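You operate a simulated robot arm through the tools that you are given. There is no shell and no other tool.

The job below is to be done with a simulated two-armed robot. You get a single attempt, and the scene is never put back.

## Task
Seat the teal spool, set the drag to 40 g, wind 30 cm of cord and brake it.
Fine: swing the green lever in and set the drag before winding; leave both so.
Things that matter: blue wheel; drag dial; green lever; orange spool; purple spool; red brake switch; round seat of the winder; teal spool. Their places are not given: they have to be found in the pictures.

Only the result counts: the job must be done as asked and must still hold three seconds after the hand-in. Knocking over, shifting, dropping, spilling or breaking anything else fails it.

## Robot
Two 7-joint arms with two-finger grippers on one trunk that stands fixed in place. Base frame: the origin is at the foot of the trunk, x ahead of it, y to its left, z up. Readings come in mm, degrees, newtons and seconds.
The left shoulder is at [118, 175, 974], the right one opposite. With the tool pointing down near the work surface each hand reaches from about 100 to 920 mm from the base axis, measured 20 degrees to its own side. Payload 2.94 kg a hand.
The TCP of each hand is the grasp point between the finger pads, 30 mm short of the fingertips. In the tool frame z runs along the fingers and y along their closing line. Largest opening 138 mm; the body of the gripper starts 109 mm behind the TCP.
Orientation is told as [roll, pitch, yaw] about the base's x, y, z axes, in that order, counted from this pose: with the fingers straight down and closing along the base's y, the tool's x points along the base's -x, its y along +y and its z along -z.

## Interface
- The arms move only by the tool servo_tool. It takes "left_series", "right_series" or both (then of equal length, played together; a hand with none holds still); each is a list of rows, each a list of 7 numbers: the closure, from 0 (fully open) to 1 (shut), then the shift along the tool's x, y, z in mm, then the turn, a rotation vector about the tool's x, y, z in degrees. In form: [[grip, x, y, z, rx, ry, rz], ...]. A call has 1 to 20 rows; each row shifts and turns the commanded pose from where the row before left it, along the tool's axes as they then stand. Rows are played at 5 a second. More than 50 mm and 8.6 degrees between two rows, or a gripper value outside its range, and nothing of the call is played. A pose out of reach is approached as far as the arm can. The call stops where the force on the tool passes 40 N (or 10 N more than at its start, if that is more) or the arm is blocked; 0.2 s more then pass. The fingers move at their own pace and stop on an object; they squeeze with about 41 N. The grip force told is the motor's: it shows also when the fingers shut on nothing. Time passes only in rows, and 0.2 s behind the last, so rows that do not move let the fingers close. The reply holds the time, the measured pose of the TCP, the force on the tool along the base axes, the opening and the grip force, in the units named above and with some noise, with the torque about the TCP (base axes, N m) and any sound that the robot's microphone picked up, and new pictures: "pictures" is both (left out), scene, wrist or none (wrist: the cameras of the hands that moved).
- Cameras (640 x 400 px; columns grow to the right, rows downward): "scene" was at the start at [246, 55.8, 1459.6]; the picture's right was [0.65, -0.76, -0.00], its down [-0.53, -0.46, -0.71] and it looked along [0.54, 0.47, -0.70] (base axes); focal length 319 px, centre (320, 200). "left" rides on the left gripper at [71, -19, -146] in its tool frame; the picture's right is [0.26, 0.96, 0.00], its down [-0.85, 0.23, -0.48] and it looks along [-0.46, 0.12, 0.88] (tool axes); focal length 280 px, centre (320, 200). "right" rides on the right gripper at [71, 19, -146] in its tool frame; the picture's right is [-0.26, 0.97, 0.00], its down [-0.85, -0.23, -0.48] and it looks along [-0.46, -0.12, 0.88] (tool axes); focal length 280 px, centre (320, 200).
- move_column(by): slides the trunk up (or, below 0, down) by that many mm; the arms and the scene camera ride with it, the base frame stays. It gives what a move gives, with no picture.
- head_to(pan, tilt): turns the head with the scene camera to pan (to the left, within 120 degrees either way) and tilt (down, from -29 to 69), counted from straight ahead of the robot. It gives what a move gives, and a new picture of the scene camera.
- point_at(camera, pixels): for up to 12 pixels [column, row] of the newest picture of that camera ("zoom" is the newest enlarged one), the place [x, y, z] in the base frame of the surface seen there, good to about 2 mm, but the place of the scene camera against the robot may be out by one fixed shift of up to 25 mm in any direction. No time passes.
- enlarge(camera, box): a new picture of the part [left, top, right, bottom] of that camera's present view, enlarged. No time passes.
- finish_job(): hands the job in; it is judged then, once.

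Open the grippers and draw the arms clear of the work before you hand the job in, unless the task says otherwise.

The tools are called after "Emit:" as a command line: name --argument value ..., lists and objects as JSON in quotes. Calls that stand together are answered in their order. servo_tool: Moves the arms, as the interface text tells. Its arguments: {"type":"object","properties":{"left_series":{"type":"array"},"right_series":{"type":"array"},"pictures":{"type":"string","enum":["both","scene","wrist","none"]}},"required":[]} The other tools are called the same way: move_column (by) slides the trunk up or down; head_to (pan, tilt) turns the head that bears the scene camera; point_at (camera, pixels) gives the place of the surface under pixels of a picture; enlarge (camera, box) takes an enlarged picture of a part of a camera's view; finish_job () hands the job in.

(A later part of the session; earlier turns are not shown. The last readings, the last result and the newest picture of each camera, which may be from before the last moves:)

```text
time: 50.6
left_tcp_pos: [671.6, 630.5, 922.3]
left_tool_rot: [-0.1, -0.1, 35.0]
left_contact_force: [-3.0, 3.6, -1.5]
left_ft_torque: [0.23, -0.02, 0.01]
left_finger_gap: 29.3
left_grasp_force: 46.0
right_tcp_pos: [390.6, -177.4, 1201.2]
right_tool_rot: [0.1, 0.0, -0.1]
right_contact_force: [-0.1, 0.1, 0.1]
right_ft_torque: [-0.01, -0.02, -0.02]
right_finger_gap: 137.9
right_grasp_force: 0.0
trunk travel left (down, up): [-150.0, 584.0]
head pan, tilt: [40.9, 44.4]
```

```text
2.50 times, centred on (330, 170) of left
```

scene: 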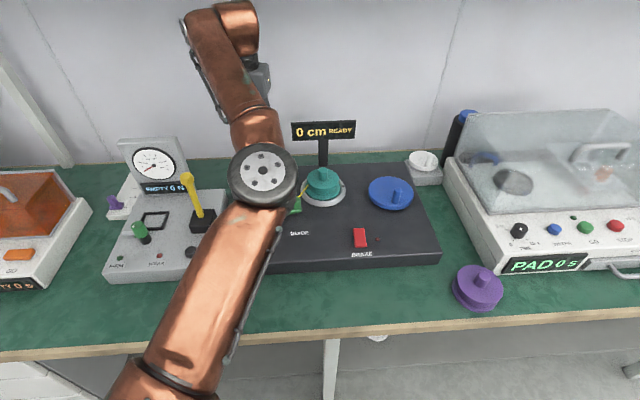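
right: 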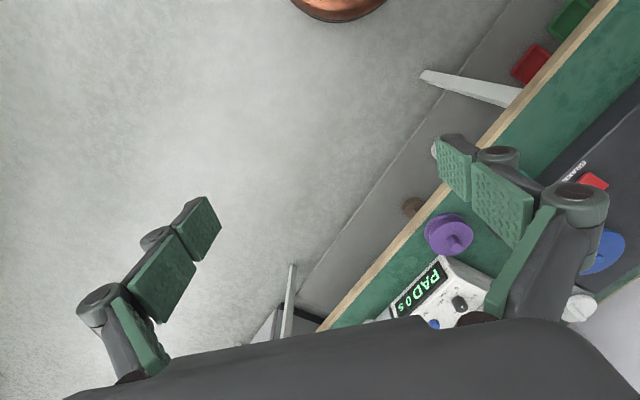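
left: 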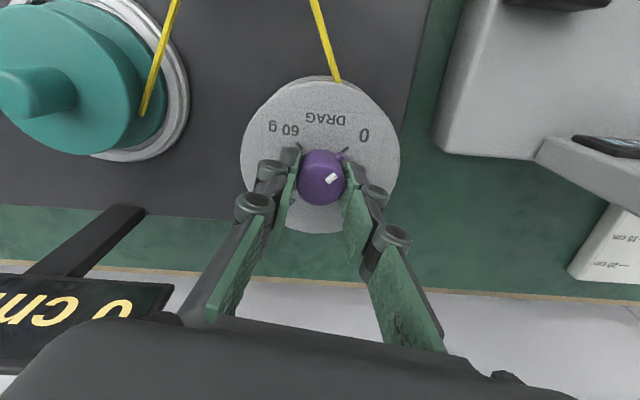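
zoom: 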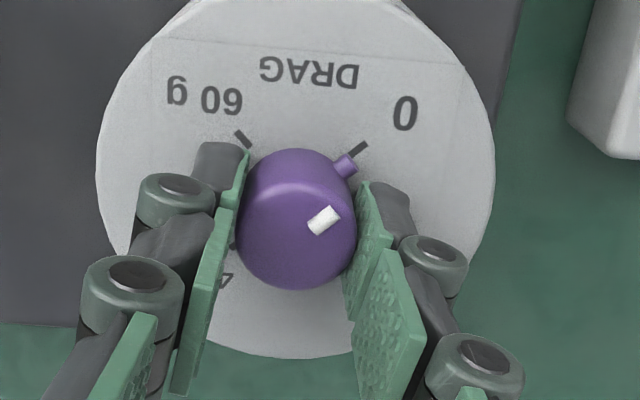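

The knob is held, nub clear of the pads. I turn clockwise (yaw down) in steps, 45° first.

Emit:
servo_tool --left_series '[[1, 0, 0, 0, 0, 0, 7.5], [1, 0, 0, 0, 0, 0, 7.5], [1, 0, 0, 0, 0, 0, 7.5], [1, 0, 0, 0, 0, 0, 7.5], [1, 0, 0, 0, 0, 0, 7.5], [1, 0, 0, 0, 0, 0, 7.5], [1, 0, 0, 0, 0, 0, 0]]' --pictures "wrist"

Emit:
enlarge --camera "left" --box '[240, 90, 420, 250]'

```text
time: 52.2
left_tcp_pos: [672.0, 629.0, 921.1]
left_tool_rot: [0.1, 0.1, -10.2]
left_contact_force: [-5.4, 6.9, -3.3]
left_ft_torque: [0.19, 0.23, -0.03]
left_finger_gap: 29.5
left_grasp_force: 44.9
right_tcp_pos: [391.7, -177.1, 1202.1]
right_tool_rot: [-0.1, 0.0, -0.1]
right_contact_force: [-0.5, -0.5, -0.2]
right_ft_torque: [0.0, 0.03, -0.01]
right_finger_gap: 138.0
right_grasp_force: 0.0
trunk travel left (down, up): [-150.0, 584.0]
head pan, tilt: [40.9, 44.4]
```

left: 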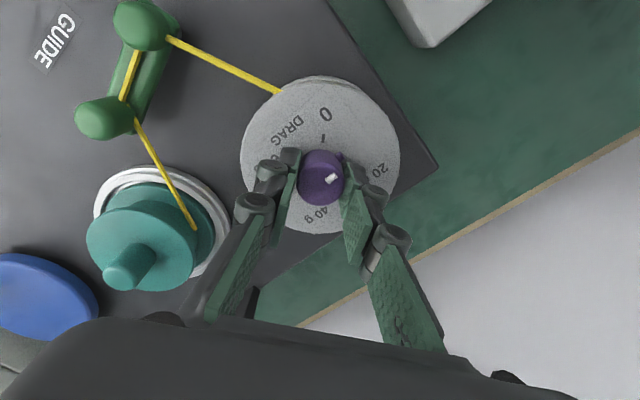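

```text
2.50 times, centred on (330, 170) of left
```

zoom: 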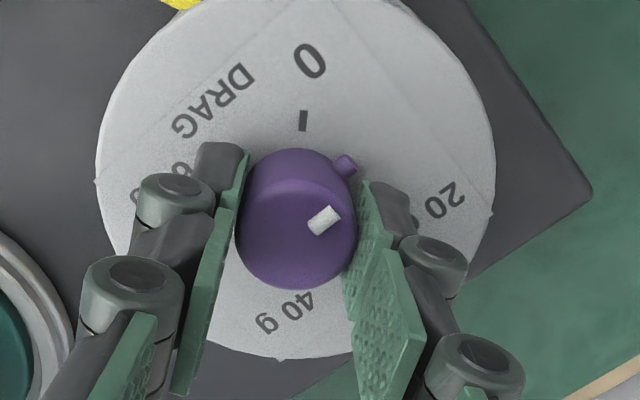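

The knob turns with the hand (now 45°, halfway to 20). I continue another 60°.

Emit:
servo_tool --left_series '[[1, 0, 0, 0, 0, 0, 7.5], [1, 0, 0, 0, 0, 0, 7.5], [1, 0, 0, 0, 0, 0, 7.5], [1, 0, 0, 0, 0, 0, 7.5], [1, 0, 0, 0, 0, 0, 7.5], [1, 0, 0, 0, 0, 0, 7.5], [1, 0, 0, 0, 0, 0, 7.5], [1, 0, 0, 0, 0, 0, 7.5], [1, 0, 0, 0, 0, 0, 0]]'

Emit:
enlarge --camera "left" --box '[240, 90, 420, 250]'

```text
time: 54.2
left_tcp_pos: [672.6, 628.1, 922.1]
left_tool_rot: [0.0, -0.1, -70.2]
left_contact_force: [-12.1, 0.5, -8.1]
left_ft_torque: [0.29, 0.49, 0.03]
left_finger_gap: 29.3
left_grasp_force: 44.7
right_tcp_pos: [391.1, -177.2, 1203.1]
right_tool_rot: [0.0, 0.0, 0.0]
right_contact_force: [0.1, -0.2, -0.1]
right_ft_torque: [-0.01, 0.02, 0.01]
right_finger_gap: 138.0
right_grasp_force: 0.1
trunk travel left (down, up): [-150.0, 584.0]
head pan, tilt: [40.9, 44.4]
```

scene: 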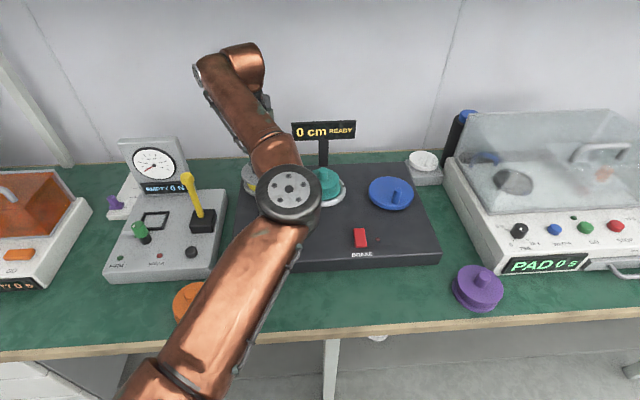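
left: 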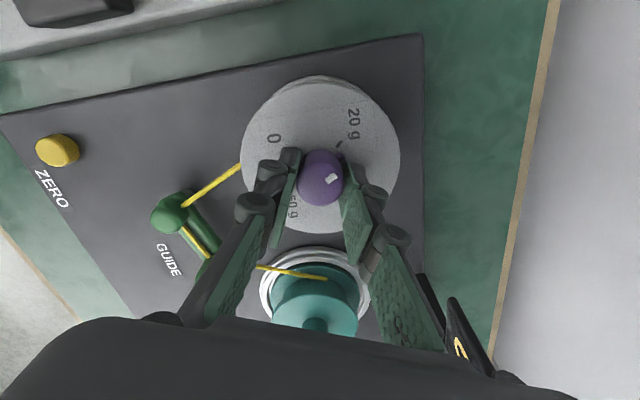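

```text
2.50 times, centred on (330, 170) of left
```

zoom: 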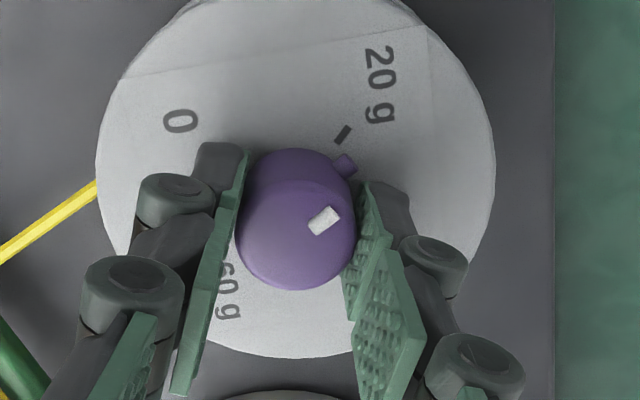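

The pointer is now 15° past 20 g. I release, rise 40 mm and turn the hand back to yaw ≈+50° for a second grip.

Emit:
servo_tool --left_series '[[0.8, 0, 0, 0, 0, 0, 0], [0.565, 0, 0, 0, 0, 0, 0], [0.565, 0, 0, 0, 0, 0, 0], [0.565, 0, 0, -40, 0, 0, 0], [0.565, 0, 0, 0, 0, 0, -7.5], [0.565, 0, 0, 0, 0, 0, -7.5], [0.565, 0, 0, 0, 0, 0, -7.5], [0.565, 0, 0, 0, 0, 0, -7.5], [0.565, 0, 0, 0, 0, 0, -7.5], [0.565, 0, 0, 0, 0, 0, -7.5], [0.565, 0, 0, 0, 0, 0, -7.5], [0.565, 0, 0, 0, 0, 0, -7.5], [0.565, 0, 0, 0, 0, 0, -7.5], [0.565, 0, 0, 0, 0, 0, -7.5], [0.565, 0, 0, 0, 0, 0, -7.5], [0.565, 0, 0, 0, 0, 0, -7.5], [0.565, 0, 0, 0, 0, 0, -7.5], [0.565, 0, 0, 0, 0, 0, -7.5], [0.565, 0, 0, 0, 0, 0, -7.5], [0.565, 0, 0, 0, 0, 0, -7.5]]' --pictures "wrist"

Emit:
enlarge --camera "left" --box '[240, 70, 420, 230]'

```text
time: 58.4
left_tcp_pos: [672.0, 627.8, 962.6]
left_tool_rot: [0.0, 0.0, 50.0]
left_contact_force: [-0.6, 0.5, 0.4]
left_ft_torque: [0.02, -0.02, -0.03]
left_finger_gap: 60.1
left_grasp_force: 0.0
right_tcp_pos: [389.9, -177.9, 1201.1]
right_tool_rot: [0.1, 0.1, 0.1]
right_contact_force: [0.2, -0.3, -0.4]
right_ft_torque: [0.01, 0.04, -0.01]
right_finger_gap: 137.8
right_grasp_force: 0.1
trunk travel left (down, up): [-150.0, 584.0]
head pan, tilt: [40.9, 44.4]
```

left: 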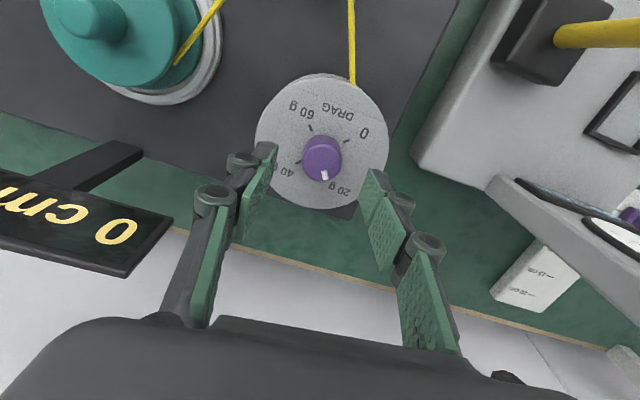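

```text
2.50 times, centred on (330, 150) of left
```

zoom: 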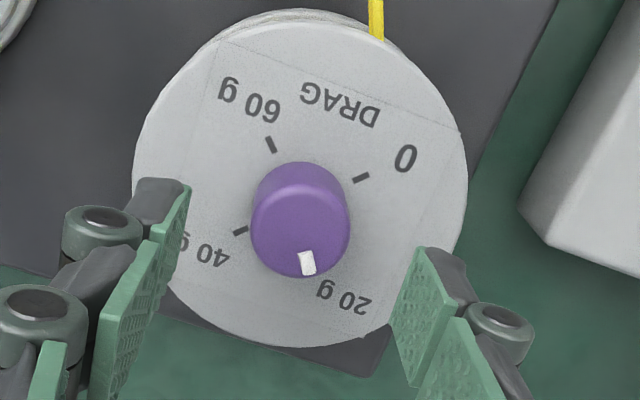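

I measure the white mark's direction against the knob centre to compute the remaining angle.

Emit:
point_at --camera "zoom" --pixels '[[306, 263], [304, 253], [309, 274], [298, 230], [252, 232], [349, 232], [240, 230], [270, 144], [361, 178]]'

```text
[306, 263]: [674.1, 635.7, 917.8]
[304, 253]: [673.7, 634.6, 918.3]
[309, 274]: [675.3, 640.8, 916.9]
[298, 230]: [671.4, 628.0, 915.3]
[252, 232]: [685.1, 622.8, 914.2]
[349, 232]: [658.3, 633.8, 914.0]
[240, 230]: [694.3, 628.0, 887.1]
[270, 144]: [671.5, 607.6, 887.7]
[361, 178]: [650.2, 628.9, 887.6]
```

The pointer is at 75.4° (40 g lies at 0°), so 75° remain. I descend, grip and turn 75°.

Emit:
servo_tool --left_series '[[0.565, -0.7, 0.2, 20, 0, 0, 0], [0.565, 0, 0, 14, 0, 0, 0], [0.565, 0, 0, 6, 0, 0, 0], [0.8, 0, 0, 0, 0, 0, 0], [1, 0, 0, 0, 0, 0, 0], [1, 0, 0, 0, 0, 0, 0], [1, 0, 0, 0, 0, 0, 0], [1, 0, 0, 0, 0, 0, 7.5], [1, 0, 0, 0, 0, 0, 7.5], [1, 0, 0, 0, 0, 0, 7.5], [1, 0, 0, 0, 0, 0, 7.5], [1, 0, 0, 0, 0, 0, 7.5], [1, 0, 0, 0, 0, 0, 7.5], [1, 0, 0, 0, 0, 0, 7.5], [1, 0, 0, 0, 0, 0, 7.5], [1, 0, 0, 0, 0, 0, 7.5], [1, 0, 0, 0, 0, 0, 7.5], [1, 0, 0, 0, 0, 0, 0], [1, 0, 0, 0, 0, 0, 0]]' --pictures "wrist"

Emit:
enlarge --camera "left" --box '[240, 90, 420, 250]'

```text
time: 62.4
left_tcp_pos: [672.6, 628.6, 922.9]
left_tool_rot: [-0.1, 0.0, -25.1]
left_contact_force: [-18.1, -3.9, -11.9]
left_ft_torque: [-0.02, 0.53, -0.01]
left_finger_gap: 29.5
left_grasp_force: 44.9
right_tcp_pos: [390.5, -177.5, 1202.6]
right_tool_rot: [0.0, 0.0, 0.1]
right_contact_force: [0.3, -0.2, 0.1]
right_ft_torque: [0.0, -0.03, 0.02]
right_finger_gap: 137.7
right_grasp_force: 0.1
trunk travel left (down, up): [-150.0, 584.0]
head pan, tilt: [40.9, 44.4]
```

left: 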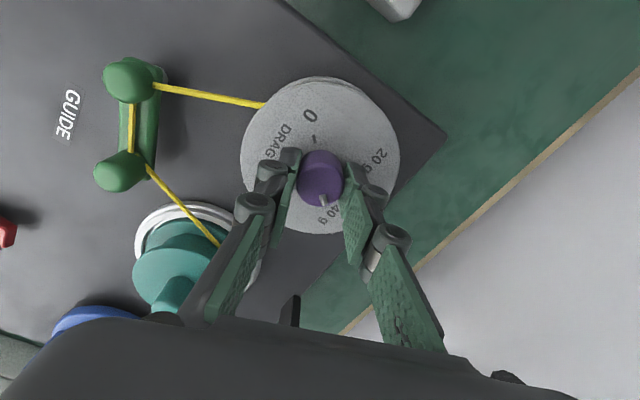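

```text
2.50 times, centred on (330, 170) of left
```

zoom: 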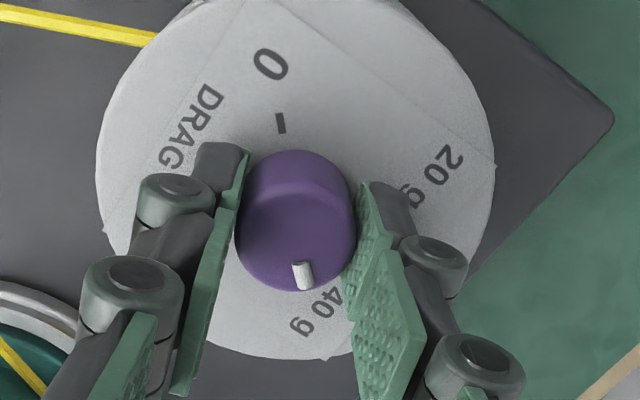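

I check the mark's direction before releasing.

Emit:
point_at --camera "zoom" --pixels '[[302, 275], [298, 265], [306, 286], [296, 240], [281, 123], [316, 315]]'

```text
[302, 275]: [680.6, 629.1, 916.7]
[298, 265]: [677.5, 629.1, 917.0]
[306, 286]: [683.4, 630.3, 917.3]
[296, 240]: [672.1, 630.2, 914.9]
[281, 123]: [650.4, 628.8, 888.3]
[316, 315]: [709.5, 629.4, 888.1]
```

The mark points along +x (≈0°), i.e. at 40 g. I release and rise, then check the pointer against the 40 g tick.

Emit:
servo_tool --left_series '[[0.8, 0, 0, 0, 0, 0, 0], [0.565, 0, 0, 0, 0, 0, 0], [0.565, 0, 0, 0, 0, 0, 0], [0.565, 0, 0, -30, 0, 0, 0], [0.565, 0, 0, -40, 0, 0, 0], [0.565, 20, -5, -20, 0, 0, 0], [0.565, 30, -5, 0, 0, 0, 0], [0.565, 0, 0, 0, 0, 0, 0]]'

Emit:
enlarge --camera "left" --box '[260, 100, 420, 240]'

```text
time: 64.2
left_tcp_pos: [623.5, 642.5, 1011.9]
left_tool_rot: [0.1, 0.1, -25.1]
left_contact_force: [0.4, 0.5, -0.9]
left_ft_torque: [0.0, -0.01, -0.02]
left_finger_gap: 59.9
left_grasp_force: 0.0
right_tcp_pos: [390.7, -178.1, 1202.6]
right_tool_rot: [0.1, 0.0, -0.1]
right_contact_force: [1.1, 0.9, -0.4]
right_ft_torque: [-0.02, 0.0, 0.0]
right_finger_gap: 138.1
right_grasp_force: 0.0
trunk travel left (down, up): [-150.0, 584.0]
head pan, tilt: [40.9, 44.4]
```

scene: 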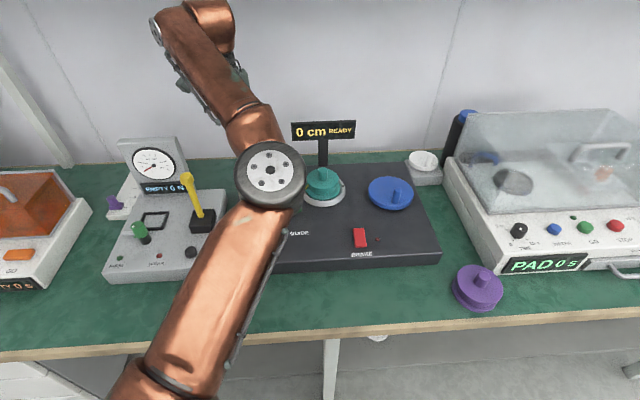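
left: 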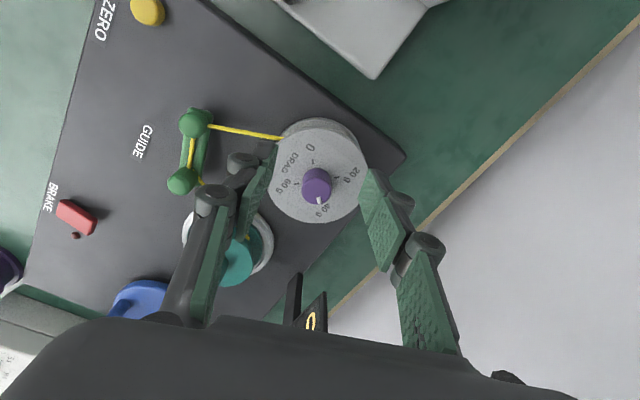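

```text
2.86 times, centred on (340, 170) of left
```

zoom: 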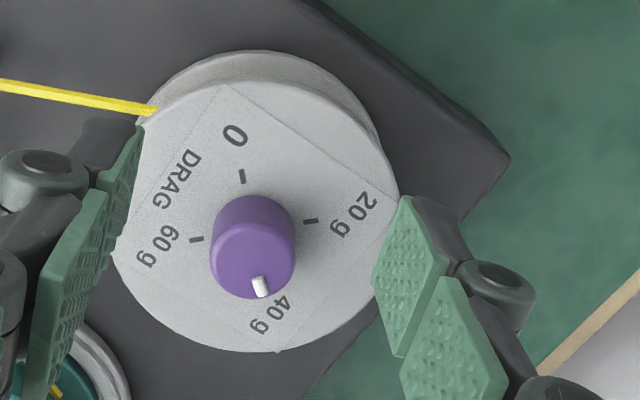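

Emit:
point_at --camera "zoom" --pixels '[[261, 287], [258, 277], [264, 297], [242, 176], [196, 240], [311, 221], [253, 258]]'

```text
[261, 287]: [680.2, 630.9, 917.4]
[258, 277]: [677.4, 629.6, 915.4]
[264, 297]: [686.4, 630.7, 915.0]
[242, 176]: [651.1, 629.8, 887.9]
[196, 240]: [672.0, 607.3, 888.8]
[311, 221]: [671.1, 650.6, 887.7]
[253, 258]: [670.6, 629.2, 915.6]
```

The mark may be a few degrees short of 40 g; I enlarge further to judge it.

Emit:
enlarge --camera "left" --box '[285, 140, 355, 225]'

Emit:
enlarge --camera "left" --box '[302, 165, 335, 210]'

```text
4.71 times, centred on (320, 182) of left
```

zoom: 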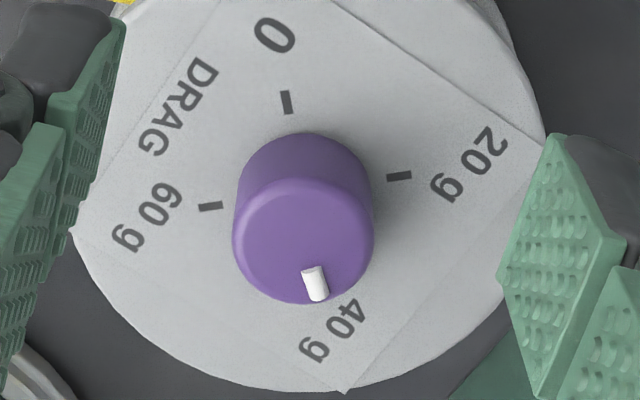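

```text
8.89 times, centred on (318, 188) of left
```

zoom: 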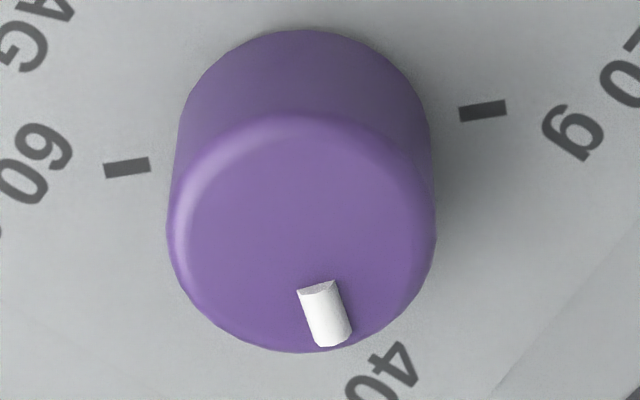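

The mark measures about 4° short of 40 g (≈39 g). I go back down, grip again and turn a further 4°.

Emit:
servo_tool --left_series '[[0.565, -30, 5, 0, 0, 0, 0], [0.565, -20, 5, 20, 0, 0, 0], [0.565, 0, 0, 40, 0, 0, 0], [0.565, 0, 0, 24, 0, 0, 0], [0.565, 0, 0, 6, 0, 0, 0], [0.565, 0, 0, 0, 0, 0, 0], [0.8, 0, 0, 0, 0, 0, 0], [1, 0, 0, 0, 0, 0, 0], [1, 0, 0, 0, 0, 0, 0], [1, 0, 0, 0, 0, 0, 0], [1, 0, 0, 0, 0, 0, 2], [1, 0, 0, 0, 0, 0, 2.2], [1, 0, 0, 0, 0, 0, 0], [1, 0, 0, 0, 0, 0, 0]]' --pictures "wrist"

Emit:
servo_tool --left_series '[[0.8, 0, 0, 0, 0, 0, 0], [0.565, 0, 0, 0, 0, 0, 0], [0.565, 0, 0, 0, 0, 0, 0], [0.565, 0, 0, -30, 0, 0, 0], [0.565, 0, 0, -40, 0, 0, 0], [0.565, 20, -5, -20, 0, 0, 0], [0.565, 30, -5, 0, 0, 0, 0], [0.565, 0, 0, 0, 0, 0, 0]]'

Emit:
enlarge --camera "left" --box '[285, 140, 355, 225]'

```text
time: 67.2
left_tcp_pos: [672.4, 628.1, 920.2]
left_tool_rot: [-0.1, 0.0, -29.3]
left_contact_force: [-6.7, -7.6, -8.4]
left_ft_torque: [-0.26, 0.14, 0.0]
left_finger_gap: 29.3
left_grasp_force: 44.8
right_tcp_pos: [391.6, -177.7, 1202.4]
right_tool_rot: [0.2, 0.0, 0.0]
right_contact_force: [0.6, -0.3, -0.2]
right_ft_torque: [0.01, -0.01, 0.02]
right_finger_gap: 138.0
right_grasp_force: 0.0
trunk travel left (down, up): [-150.0, 584.0]
head pan, tilt: [40.9, 44.4]
```

left: 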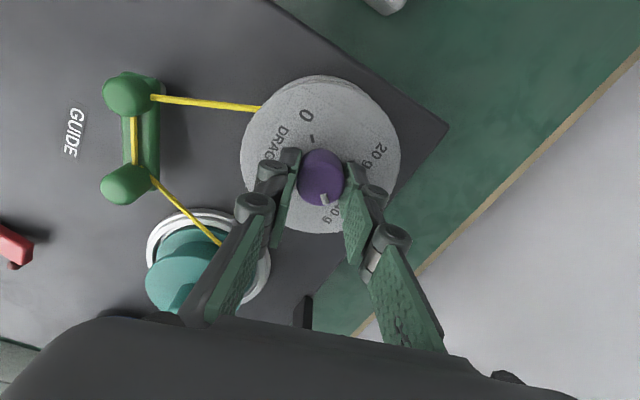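

```text
time: 69.0
left_tcp_pos: [624.9, 643.4, 1012.2]
left_tool_rot: [0.1, -0.1, -29.3]
left_contact_force: [0.6, 0.0, -0.7]
left_ft_torque: [0.01, 0.0, -0.04]
left_finger_gap: 60.1
left_grasp_force: 0.1
right_tcp_pos: [391.1, -178.1, 1202.0]
right_tool_rot: [0.2, 0.0, 0.2]
right_contact_force: [-1.0, 0.3, -1.0]
right_ft_torque: [0.05, 0.0, -0.01]
right_finger_gap: 138.2
right_grasp_force: 0.1
trunk travel left (down, up): [-150.0, 584.0]
head pan, tilt: [40.9, 44.4]
```

scene: 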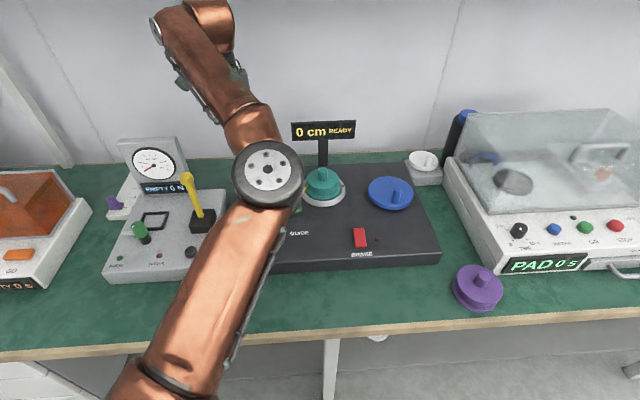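
left: 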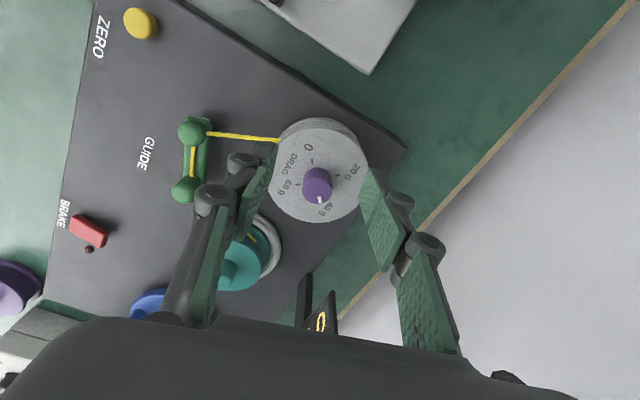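

```text
4.71 times, centred on (320, 182) of left
```

zoom: 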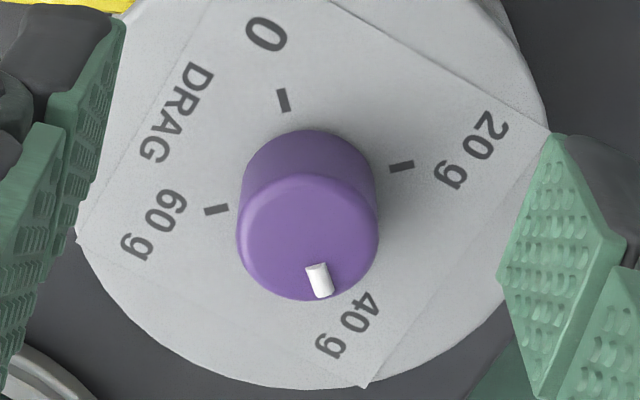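

The mark now aligns with 40 g and the display still reads "0 cm READY". I turn the hand back to yaw 0 and move toward the blue wheel to view it closely.

Emit:
servo_tool --left_series '[[0.565, 0, 0, 0, 0, 0, -7.3], [0.565, 0, 0, 0, 0, 0, -7.3], [0.565, 0, 0, 0, 0, 0, -7.3], [0.565, 0, 0, 0, 0, 0, -7.3], [0.565, -20.6, -39.1, 0, 0, 0, 0], [0.565, -20.6, -39.1, 0, 0, 0, 0], [0.565, -20.6, -39.1, 0, 0, 0, 0], [0.565, -20.6, -39.1, 0, 0, 0, 0], [0.565, -20.6, -39.1, 0, 0, 0, 0], [0.565, -20.6, -39.1, 0, 0, 0, 0], [0.565, -20.6, -39.1, 0, 0, 0, 0], [0.565, -20.6, -39.1, 0, 0, 0, 0], [0.565, 0, 0, 0, 0, 0, 0]]'

Emit:
enlarge --camera "left" --box '[220, 60, 440, 240]'

```text
time: 71.8
left_tcp_pos: [788.5, 332.6, 1012.1]
left_tool_rot: [0.0, 0.0, 0.0]
left_contact_force: [0.2, -0.8, -0.7]
left_ft_torque: [0.01, -0.03, -0.02]
left_finger_gap: 60.3
left_grasp_force: 0.0
right_tcp_pos: [391.2, -177.8, 1202.4]
right_tool_rot: [0.2, -0.1, 0.0]
right_contact_force: [-0.1, 0.5, 0.3]
right_ft_torque: [-0.01, 0.0, -0.02]
right_finger_gap: 138.1
right_grasp_force: 0.0
trunk travel left (down, up): [-150.0, 584.0]
head pan, tilt: [40.9, 44.4]
```

scene: 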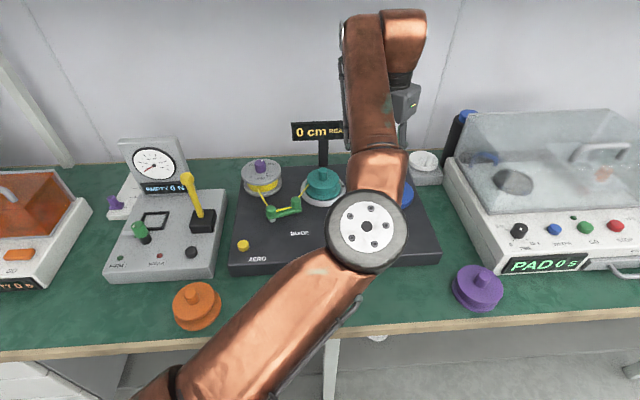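
left: 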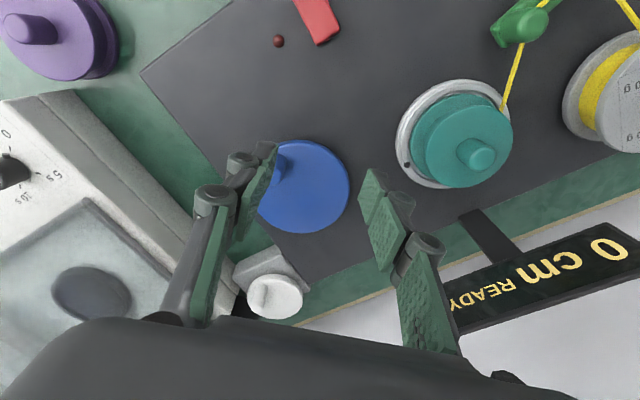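

```text
2.22 times, centred on (330, 150) of left
```

zoom: 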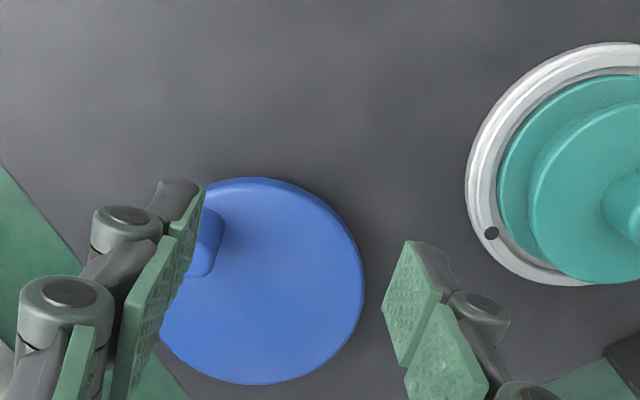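

The finger hides the crank handle. I shift the hand to the left by 60 mm and ahead by 40 mm, to see the whole wheel and test reach.

Emit:
servo_tool --left_series '[[0.565, -20, 30, 0, 0, 0, 0], [0.565, -20, 30, 0, 0, 0, 0], [0.565, 0, 0, 0, 0, 0, 0]]'

Emit:
enlarge --camera "left" --box '[140, 30, 320, 180]'

```text
time: 72.6
left_tcp_pos: [814.3, 378.4, 1003.6]
left_tool_rot: [-0.1, -0.1, 0.0]
left_contact_force: [0.2, 0.3, 0.0]
left_ft_torque: [-0.11, -0.03, 0.02]
left_finger_gap: 59.9
left_grasp_force: 0.1
left hand out of reach, approached as far as the arm can: row 2
right_tcp_pos: [390.5, -176.0, 1203.2]
right_tool_rot: [0.1, 0.1, 0.0]
right_contact_force: [-0.2, -0.3, 0.5]
right_ft_torque: [-0.12, -0.01, 0.03]
right_finger_gap: 137.9
right_grasp_force: 0.0
trunk travel left (down, up): [-150.0, 584.0]
head pan, tilt: [40.9, 44.4]
```

scene: 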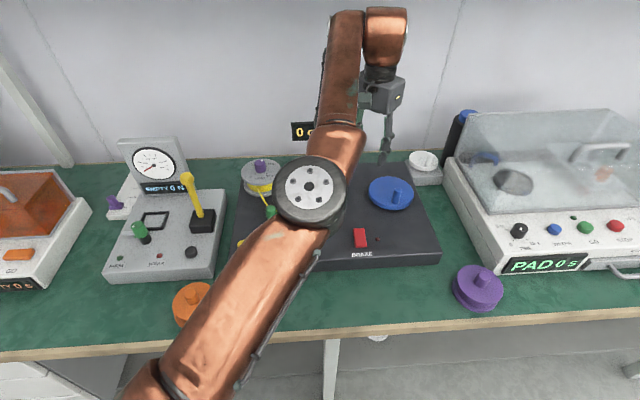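
left: 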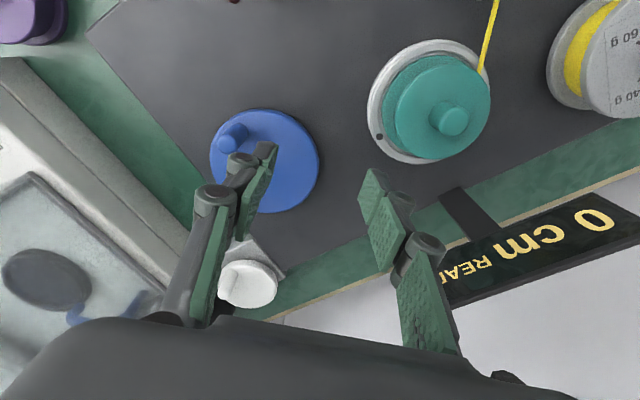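

```text
2.67 times, centred on (230, 105) of left
```

zoom: 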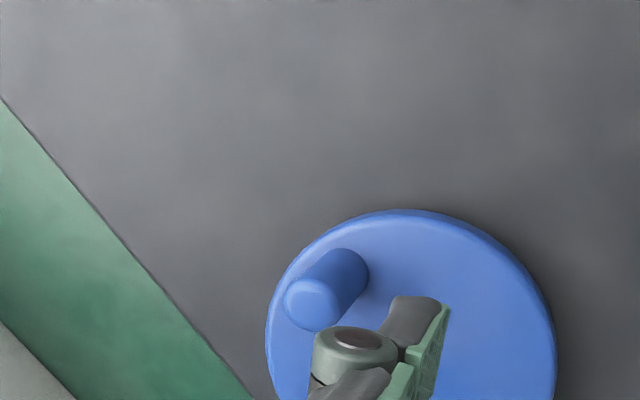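

Reach ends at about 777 mm from the shoulder here. I check the neighbour machine's heights and the wheel's geometry before choosing a raised trunk and forward tilt.

Emit:
point_at --camera "left" --pixels '[[228, 140], [244, 130], [263, 111], [318, 160], [211, 160], [285, 210], [290, 160], [30, 110], [120, 200], [20, 200], [140, 280], [250, 283]]'

Emit:
point_at --camera "zoom" --pixels '[[310, 303], [290, 303], [330, 310], [310, 325], [350, 260], [400, 211], [553, 340], [268, 340]]'

```text
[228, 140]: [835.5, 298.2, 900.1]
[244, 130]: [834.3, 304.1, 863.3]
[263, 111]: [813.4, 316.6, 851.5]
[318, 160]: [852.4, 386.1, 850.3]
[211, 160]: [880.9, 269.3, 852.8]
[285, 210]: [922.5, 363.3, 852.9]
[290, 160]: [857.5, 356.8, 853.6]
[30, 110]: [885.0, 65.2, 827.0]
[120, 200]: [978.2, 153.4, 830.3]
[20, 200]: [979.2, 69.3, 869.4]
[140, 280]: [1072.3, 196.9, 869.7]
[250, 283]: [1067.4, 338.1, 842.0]
```

```text
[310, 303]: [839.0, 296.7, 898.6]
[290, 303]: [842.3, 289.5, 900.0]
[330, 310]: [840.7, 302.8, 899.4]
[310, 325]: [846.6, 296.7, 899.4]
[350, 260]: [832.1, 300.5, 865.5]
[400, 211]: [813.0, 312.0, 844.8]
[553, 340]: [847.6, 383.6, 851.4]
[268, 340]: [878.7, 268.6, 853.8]
```

Wheel: centre ≈(871,330), r 60, top z 852; handle ≈(839.5,297), top z 899, crank radius ≈45. I raise the trunk 150 mm so the arm reaches out level.

Emit:
move_column --by 150

```text
time: 74.3
left_tcp_pos: [751.4, 376.5, 1257.0]
left_tool_rot: [0.1, -8.3, -0.1]
left_contact_force: [-0.6, 1.2, -1.1]
left_ft_torque: [0.02, 0.0, 0.01]
left_finger_gap: 60.3
left_grasp_force: 0.1
right_tcp_pos: [392.2, -179.2, 1351.3]
right_tool_rot: [0.1, 0.1, 0.0]
right_contact_force: [-0.5, 0.0, 0.4]
right_ft_torque: [0.02, 0.01, 0.02]
right_finger_gap: 137.8
right_grasp_force: 0.1
trunk travel left (down, up): [-300.0, 434.0]
head pan, tilt: [40.9, 44.4]
```

The left hand has shifted oddly (z 1257, pitch −8.3), being at its reach limit. I give a still row to see the settled pose.

Emit:
servo_tool --left_series '[[0.565, 0, 0, 0, 0, 0, 0], [0.565, 0, 0, 0, 0, 0, 0]]'

```text
time: 75.0
left_tcp_pos: [750.9, 376.8, 1257.9]
left_tool_rot: [0.0, -8.4, -0.1]
left_contact_force: [-0.7, 0.6, 0.1]
left_ft_torque: [0.0, -0.01, 0.02]
left_finger_gap: 59.8
left_grasp_force: 0.0
right_tcp_pos: [390.9, -178.9, 1352.4]
right_tool_rot: [0.0, 0.1, 0.0]
right_contact_force: [0.1, -0.7, 0.6]
right_ft_torque: [0.0, -0.04, 0.01]
right_finger_gap: 138.0
right_grasp_force: 0.1
trunk travel left (down, up): [-300.0, 434.0]
head pan, tilt: [40.9, 44.4]
```

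scene: 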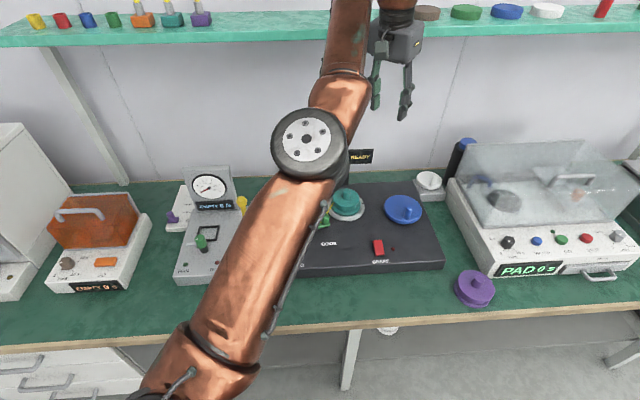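
left: 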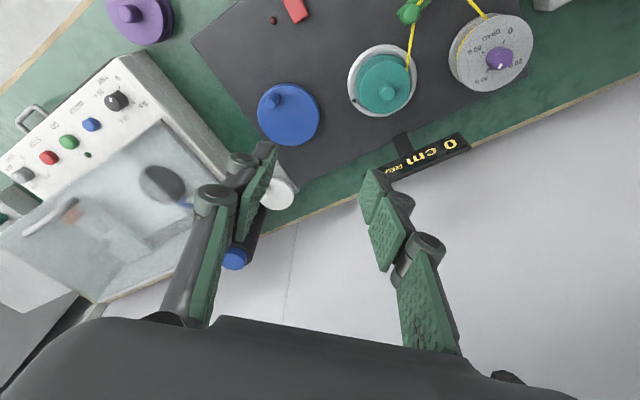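

A shelf is visible at the back top. I check its place and then lower the hand away from it.

Emit:
point_at --camera "scene" --pixels '[[240, 30], [480, 22], [150, 40], [295, 18], [398, 40]]'

```text
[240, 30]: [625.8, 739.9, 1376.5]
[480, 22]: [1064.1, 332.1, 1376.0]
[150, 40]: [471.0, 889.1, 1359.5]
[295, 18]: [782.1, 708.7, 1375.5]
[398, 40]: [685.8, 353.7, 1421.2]
```

The shelf's front edge lies ~180 mm beyond the hand, so lowering is safe. I go down to about (838,297,1000) above the handle and tilt the fingers forward to about 20°.

Emit:
servo_tool --left_series '[[0.565, -6.9, -11.4, 38.3, 0, 0, 0], [0.565, -6.9, -11.4, 38.3, 0, 0, 0], [0.565, -6.9, -11.4, 38.3, 0, 0, 0], [0.565, -6.9, -11.4, 38.3, 0, 0, 0], [0.565, -6.9, -11.4, 38.3, 0, 0, 0], [0.565, -6.9, -11.4, 38.3, 0, 0, 0], [0.565, -6.9, -11.4, 38.3, 0, 0, 0], [0.565, 0, 0, 0, 0, -5.8, 0], [0.565, 0, 0, 0, 0, -5.8, 0], [0.565, 0, 0, 0, 0, 0, 0], [0.565, 0, 0, 0, 0, 0, 0]]'

Emit:
enlarge --camera "left" --box '[220, 60, 420, 220]'

```text
time: 77.3
left_tcp_pos: [836.8, 297.9, 1000.0]
left_tool_rot: [0.1, -20.0, -0.1]
left_contact_force: [0.3, -1.1, 0.0]
left_ft_torque: [0.02, 0.0, -0.05]
left_finger_gap: 59.8
left_grasp_force: 0.1
right_tcp_pos: [390.5, -179.9, 1352.6]
right_tool_rot: [0.0, 0.1, 0.0]
right_contact_force: [0.7, 0.0, 0.0]
right_ft_torque: [0.01, 0.02, -0.02]
right_finger_gap: 137.8
right_grasp_force: 0.2
trunk travel left (down, up): [-300.0, 434.0]
head pan, tilt: [40.9, 44.4]
```

scene: 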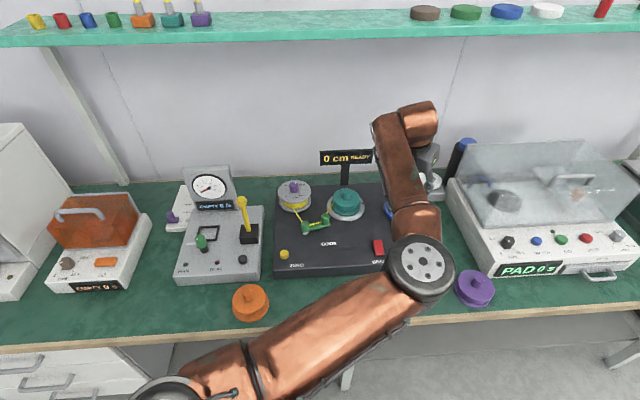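
left: 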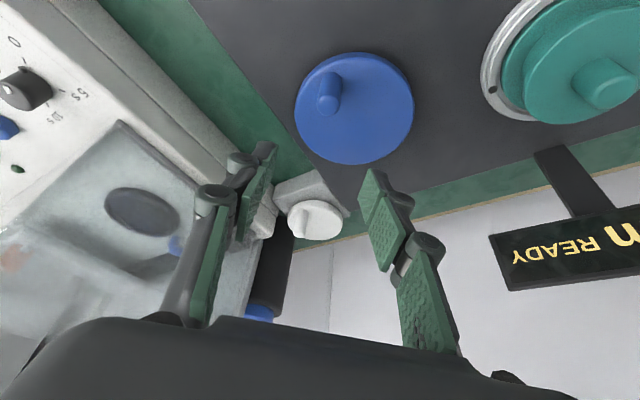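

```text
2.50 times, centred on (320, 140) of left
```

zoom: 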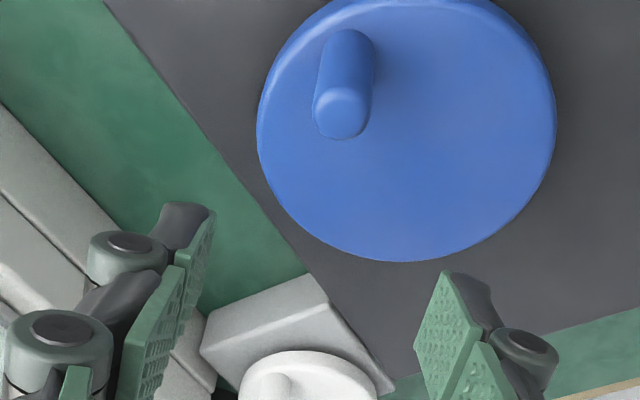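

The pose is reached, and the display stays visible in the scene. I measure the handle and the wheel's rim from here.

Emit:
point_at --camera "zoom" --pixels '[[341, 112], [314, 112], [370, 112], [341, 136], [345, 35], [259, 130], [554, 130], [400, 258], [300, 35], [520, 35], [300, 220], [510, 220]]'

```text
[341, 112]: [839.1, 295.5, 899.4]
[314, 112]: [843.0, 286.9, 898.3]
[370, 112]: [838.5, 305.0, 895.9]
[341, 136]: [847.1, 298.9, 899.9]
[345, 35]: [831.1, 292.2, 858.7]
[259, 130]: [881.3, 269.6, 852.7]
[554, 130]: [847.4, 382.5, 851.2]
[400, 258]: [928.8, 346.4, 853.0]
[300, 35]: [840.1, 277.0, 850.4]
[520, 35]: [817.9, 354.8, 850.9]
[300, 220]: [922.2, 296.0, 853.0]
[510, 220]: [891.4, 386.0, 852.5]
```

Wheel centre (871,328.5), handle centre (839.6,296.2), radius 45. I descend vertically to TCP z≈890 around the handle and close on it.

Emit:
servo_tool --left_series '[[0.565, 11.0, -1.7, 27.9, 0, 0, 0], [0.565, 10.3, 0, 28.2, 0, 0, 0], [0.565, 8.55, 0, 23.5, 0, 0, 0], [0.565, 5.1, 0, 14.1, 0, 0, 0], [0.565, 3.4, 0, 9.4, 0, 0, 0], [0.565, 0, 0, 0, 0, 0, 0], [0.565, 0, 0, 0, 0, 0, 0]]'

```text
time: 79.0
left_tcp_pos: [837.3, 296.0, 889.0]
left_tool_rot: [0.0, -19.9, -0.1]
left_contact_force: [0.1, -0.3, -0.4]
left_ft_torque: [-0.01, -0.03, 0.02]
left_finger_gap: 60.2
left_grasp_force: 0.1
right_tcp_pos: [390.2, -178.4, 1351.7]
right_tool_rot: [-0.1, 0.1, -0.1]
right_contact_force: [-0.1, -0.6, -0.2]
right_ft_torque: [0.0, -0.01, -0.01]
right_finger_gap: 138.1
right_grasp_force: 0.1
trunk travel left (down, up): [-300.0, 434.0]
head pan, tilt: [40.9, 44.4]
```

scene: 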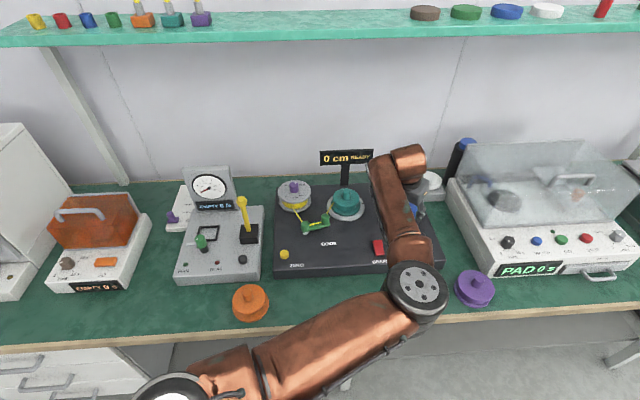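
left: 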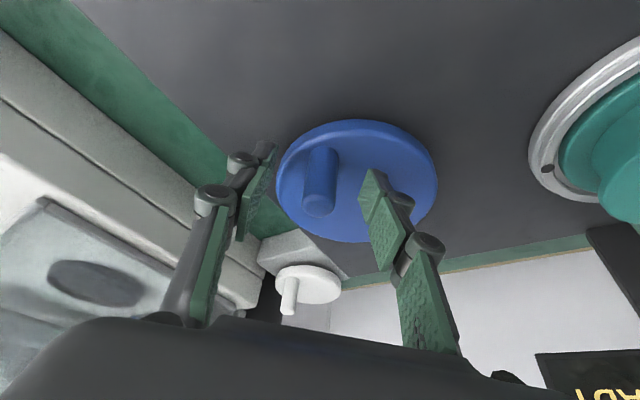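

The handle stands between the fingers. I close on it.

Emit:
servo_tool --left_series '[[0.8, 0, 0, 0, 0, 0, 0], [1, 0, 0, 0, 0, 0, 0], [1, 0, 0, 0, 0, 0, 0], [1, 0, 0, 0, 0, 0, 0], [1, 0, 0, 0, 0, 0, 0]]' --pictures "wrist"

```text
time: 80.2
left_tcp_pos: [835.7, 295.9, 890.1]
left_tool_rot: [0.0, -19.8, -0.1]
left_contact_force: [-0.1, 1.2, -0.7]
left_ft_torque: [0.01, -0.11, 0.02]
left_finger_gap: 19.3
left_grasp_force: 43.8
right_tcp_pos: [391.8, -179.7, 1352.3]
right_tool_rot: [0.0, 0.2, 0.1]
right_contact_force: [-0.1, 0.6, -0.5]
right_ft_torque: [-0.02, -0.04, -0.03]
right_finger_gap: 138.1
right_grasp_force: 0.1
trunk travel left (down, up): [-300.0, 434.0]
head pan, tilt: [40.9, 44.4]
```

left: 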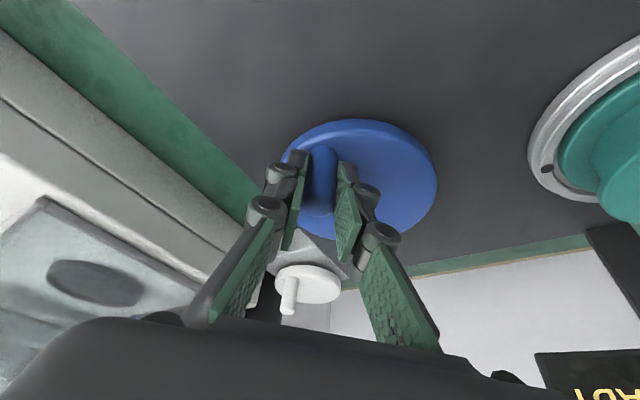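

Handle gripped (gap 19.3). I turn the wheel 30° clockwise seen from above as a test and look at the display.

Emit:
servo_tool --left_series '[[1, 4.82, 5.94, -1.75, 0, 0, 0], [1, 3.77, 6.73, -1.37, 0, 0, 0], [1, 2.62, 7.34, -0.95, 0, 0, 0], [1, 0, 0, 0, 0, 0, 0]]'

Emit:
enlarge --camera "scene" --box '[270, 140, 460, 280]'

```text
time: 81.2
left_tcp_pos: [822.6, 312.8, 889.7]
left_tool_rot: [0.0, -19.9, -0.3]
left_contact_force: [-11.9, -17.1, 1.8]
left_ft_torque: [-0.36, 0.34, -0.52]
left_finger_gap: 19.5
left_grasp_force: 44.9
right_tcp_pos: [389.0, -180.0, 1352.1]
right_tool_rot: [0.1, 0.1, 0.0]
right_contact_force: [0.4, 0.3, -0.4]
right_ft_torque: [0.02, 0.0, -0.01]
right_finger_gap: 138.1
right_grasp_force: 0.1
trunk travel left (down, up): [-300.0, 434.0]
head pan, tilt: [40.9, 44.4]
```

scene: 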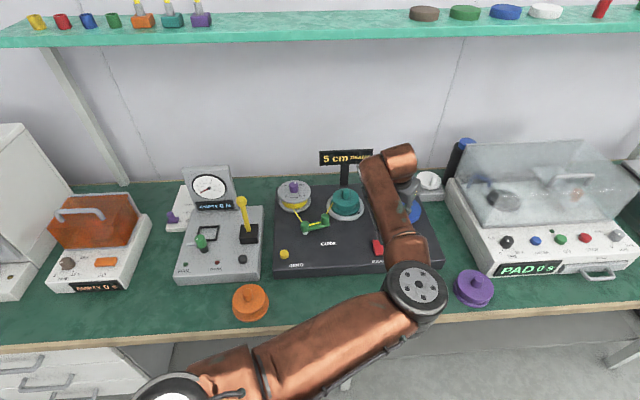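
left: 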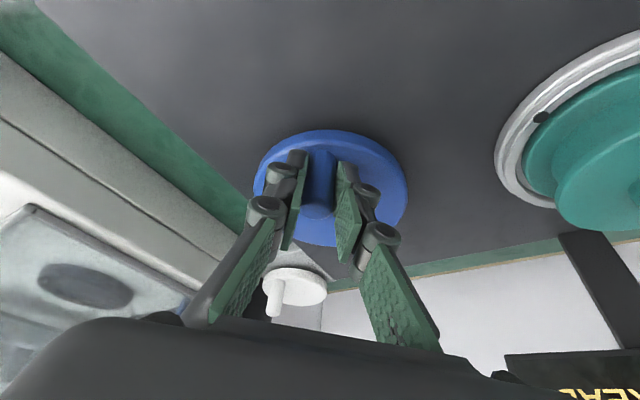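

```text
2.86 times, centred on (365, 210) of scene
```

zoom: 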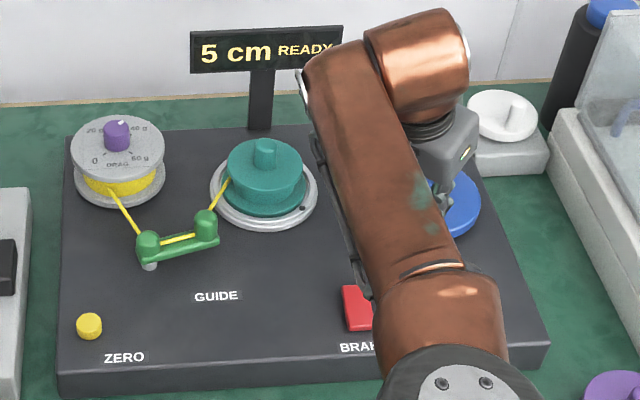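

Winding clockwise works: the display reads 5 cm. Resistance is about 13 N tangentially. I continue 60° along the crank circle.

Emit:
servo_tool --left_series '[[1, 2.75, 7.59, -1.0, 0, 0, 0], [1, 0.1, 8.11, -0.04, 0, 0, 0], [1, -1.21, 8.0, 0.44, 0, 0, 0], [1, -2.51, 7.65, 0.91, 0, 0, 0], [1, -3.71, 7.08, 1.35, 0, 0, 0], [1, -4.81, 6.28, 1.75, 0, 0, 0], [1, 0, 0, 0, 0, 0, 0]]'

Emit:
enlarge --camera "scene" --box '[270, 140, 460, 280]'

```text
time: 82.8
left_tcp_pos: [835.4, 361.2, 889.4]
left_tool_rot: [0.1, -20.0, -0.1]
left_contact_force: [2.0, -5.4, -0.9]
left_ft_torque: [-0.2, 0.18, -0.11]
left_finger_gap: 19.4
left_grasp_force: 44.5
right_tcp_pos: [392.5, -178.5, 1351.6]
right_tool_rot: [0.0, 0.2, 0.0]
right_contact_force: [-0.3, 0.2, 0.4]
right_ft_torque: [-0.01, -0.02, -0.02]
right_finger_gap: 138.2
right_grasp_force: 0.1
trunk travel left (down, up): [-300.0, 434.0]
head pan, tilt: [40.9, 44.4]
```

scene: 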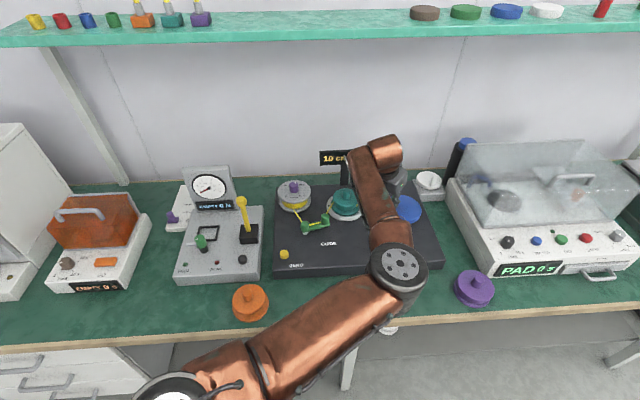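
left: 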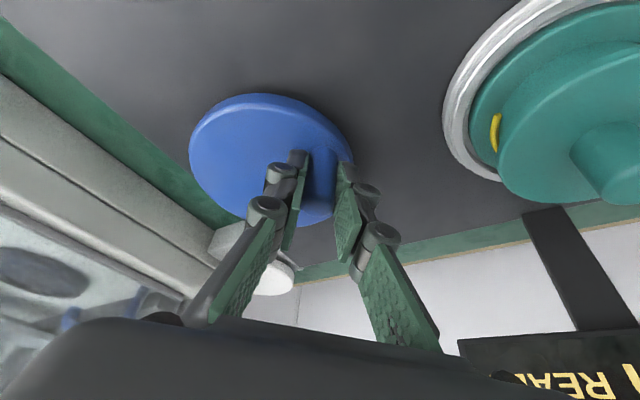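

```text
2.86 times, centred on (365, 210) of scene
```

zoom: 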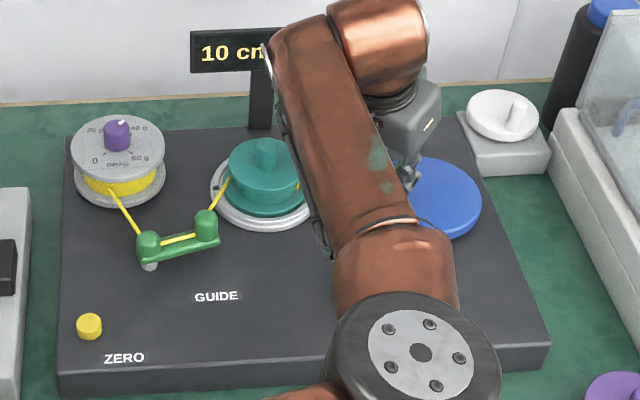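

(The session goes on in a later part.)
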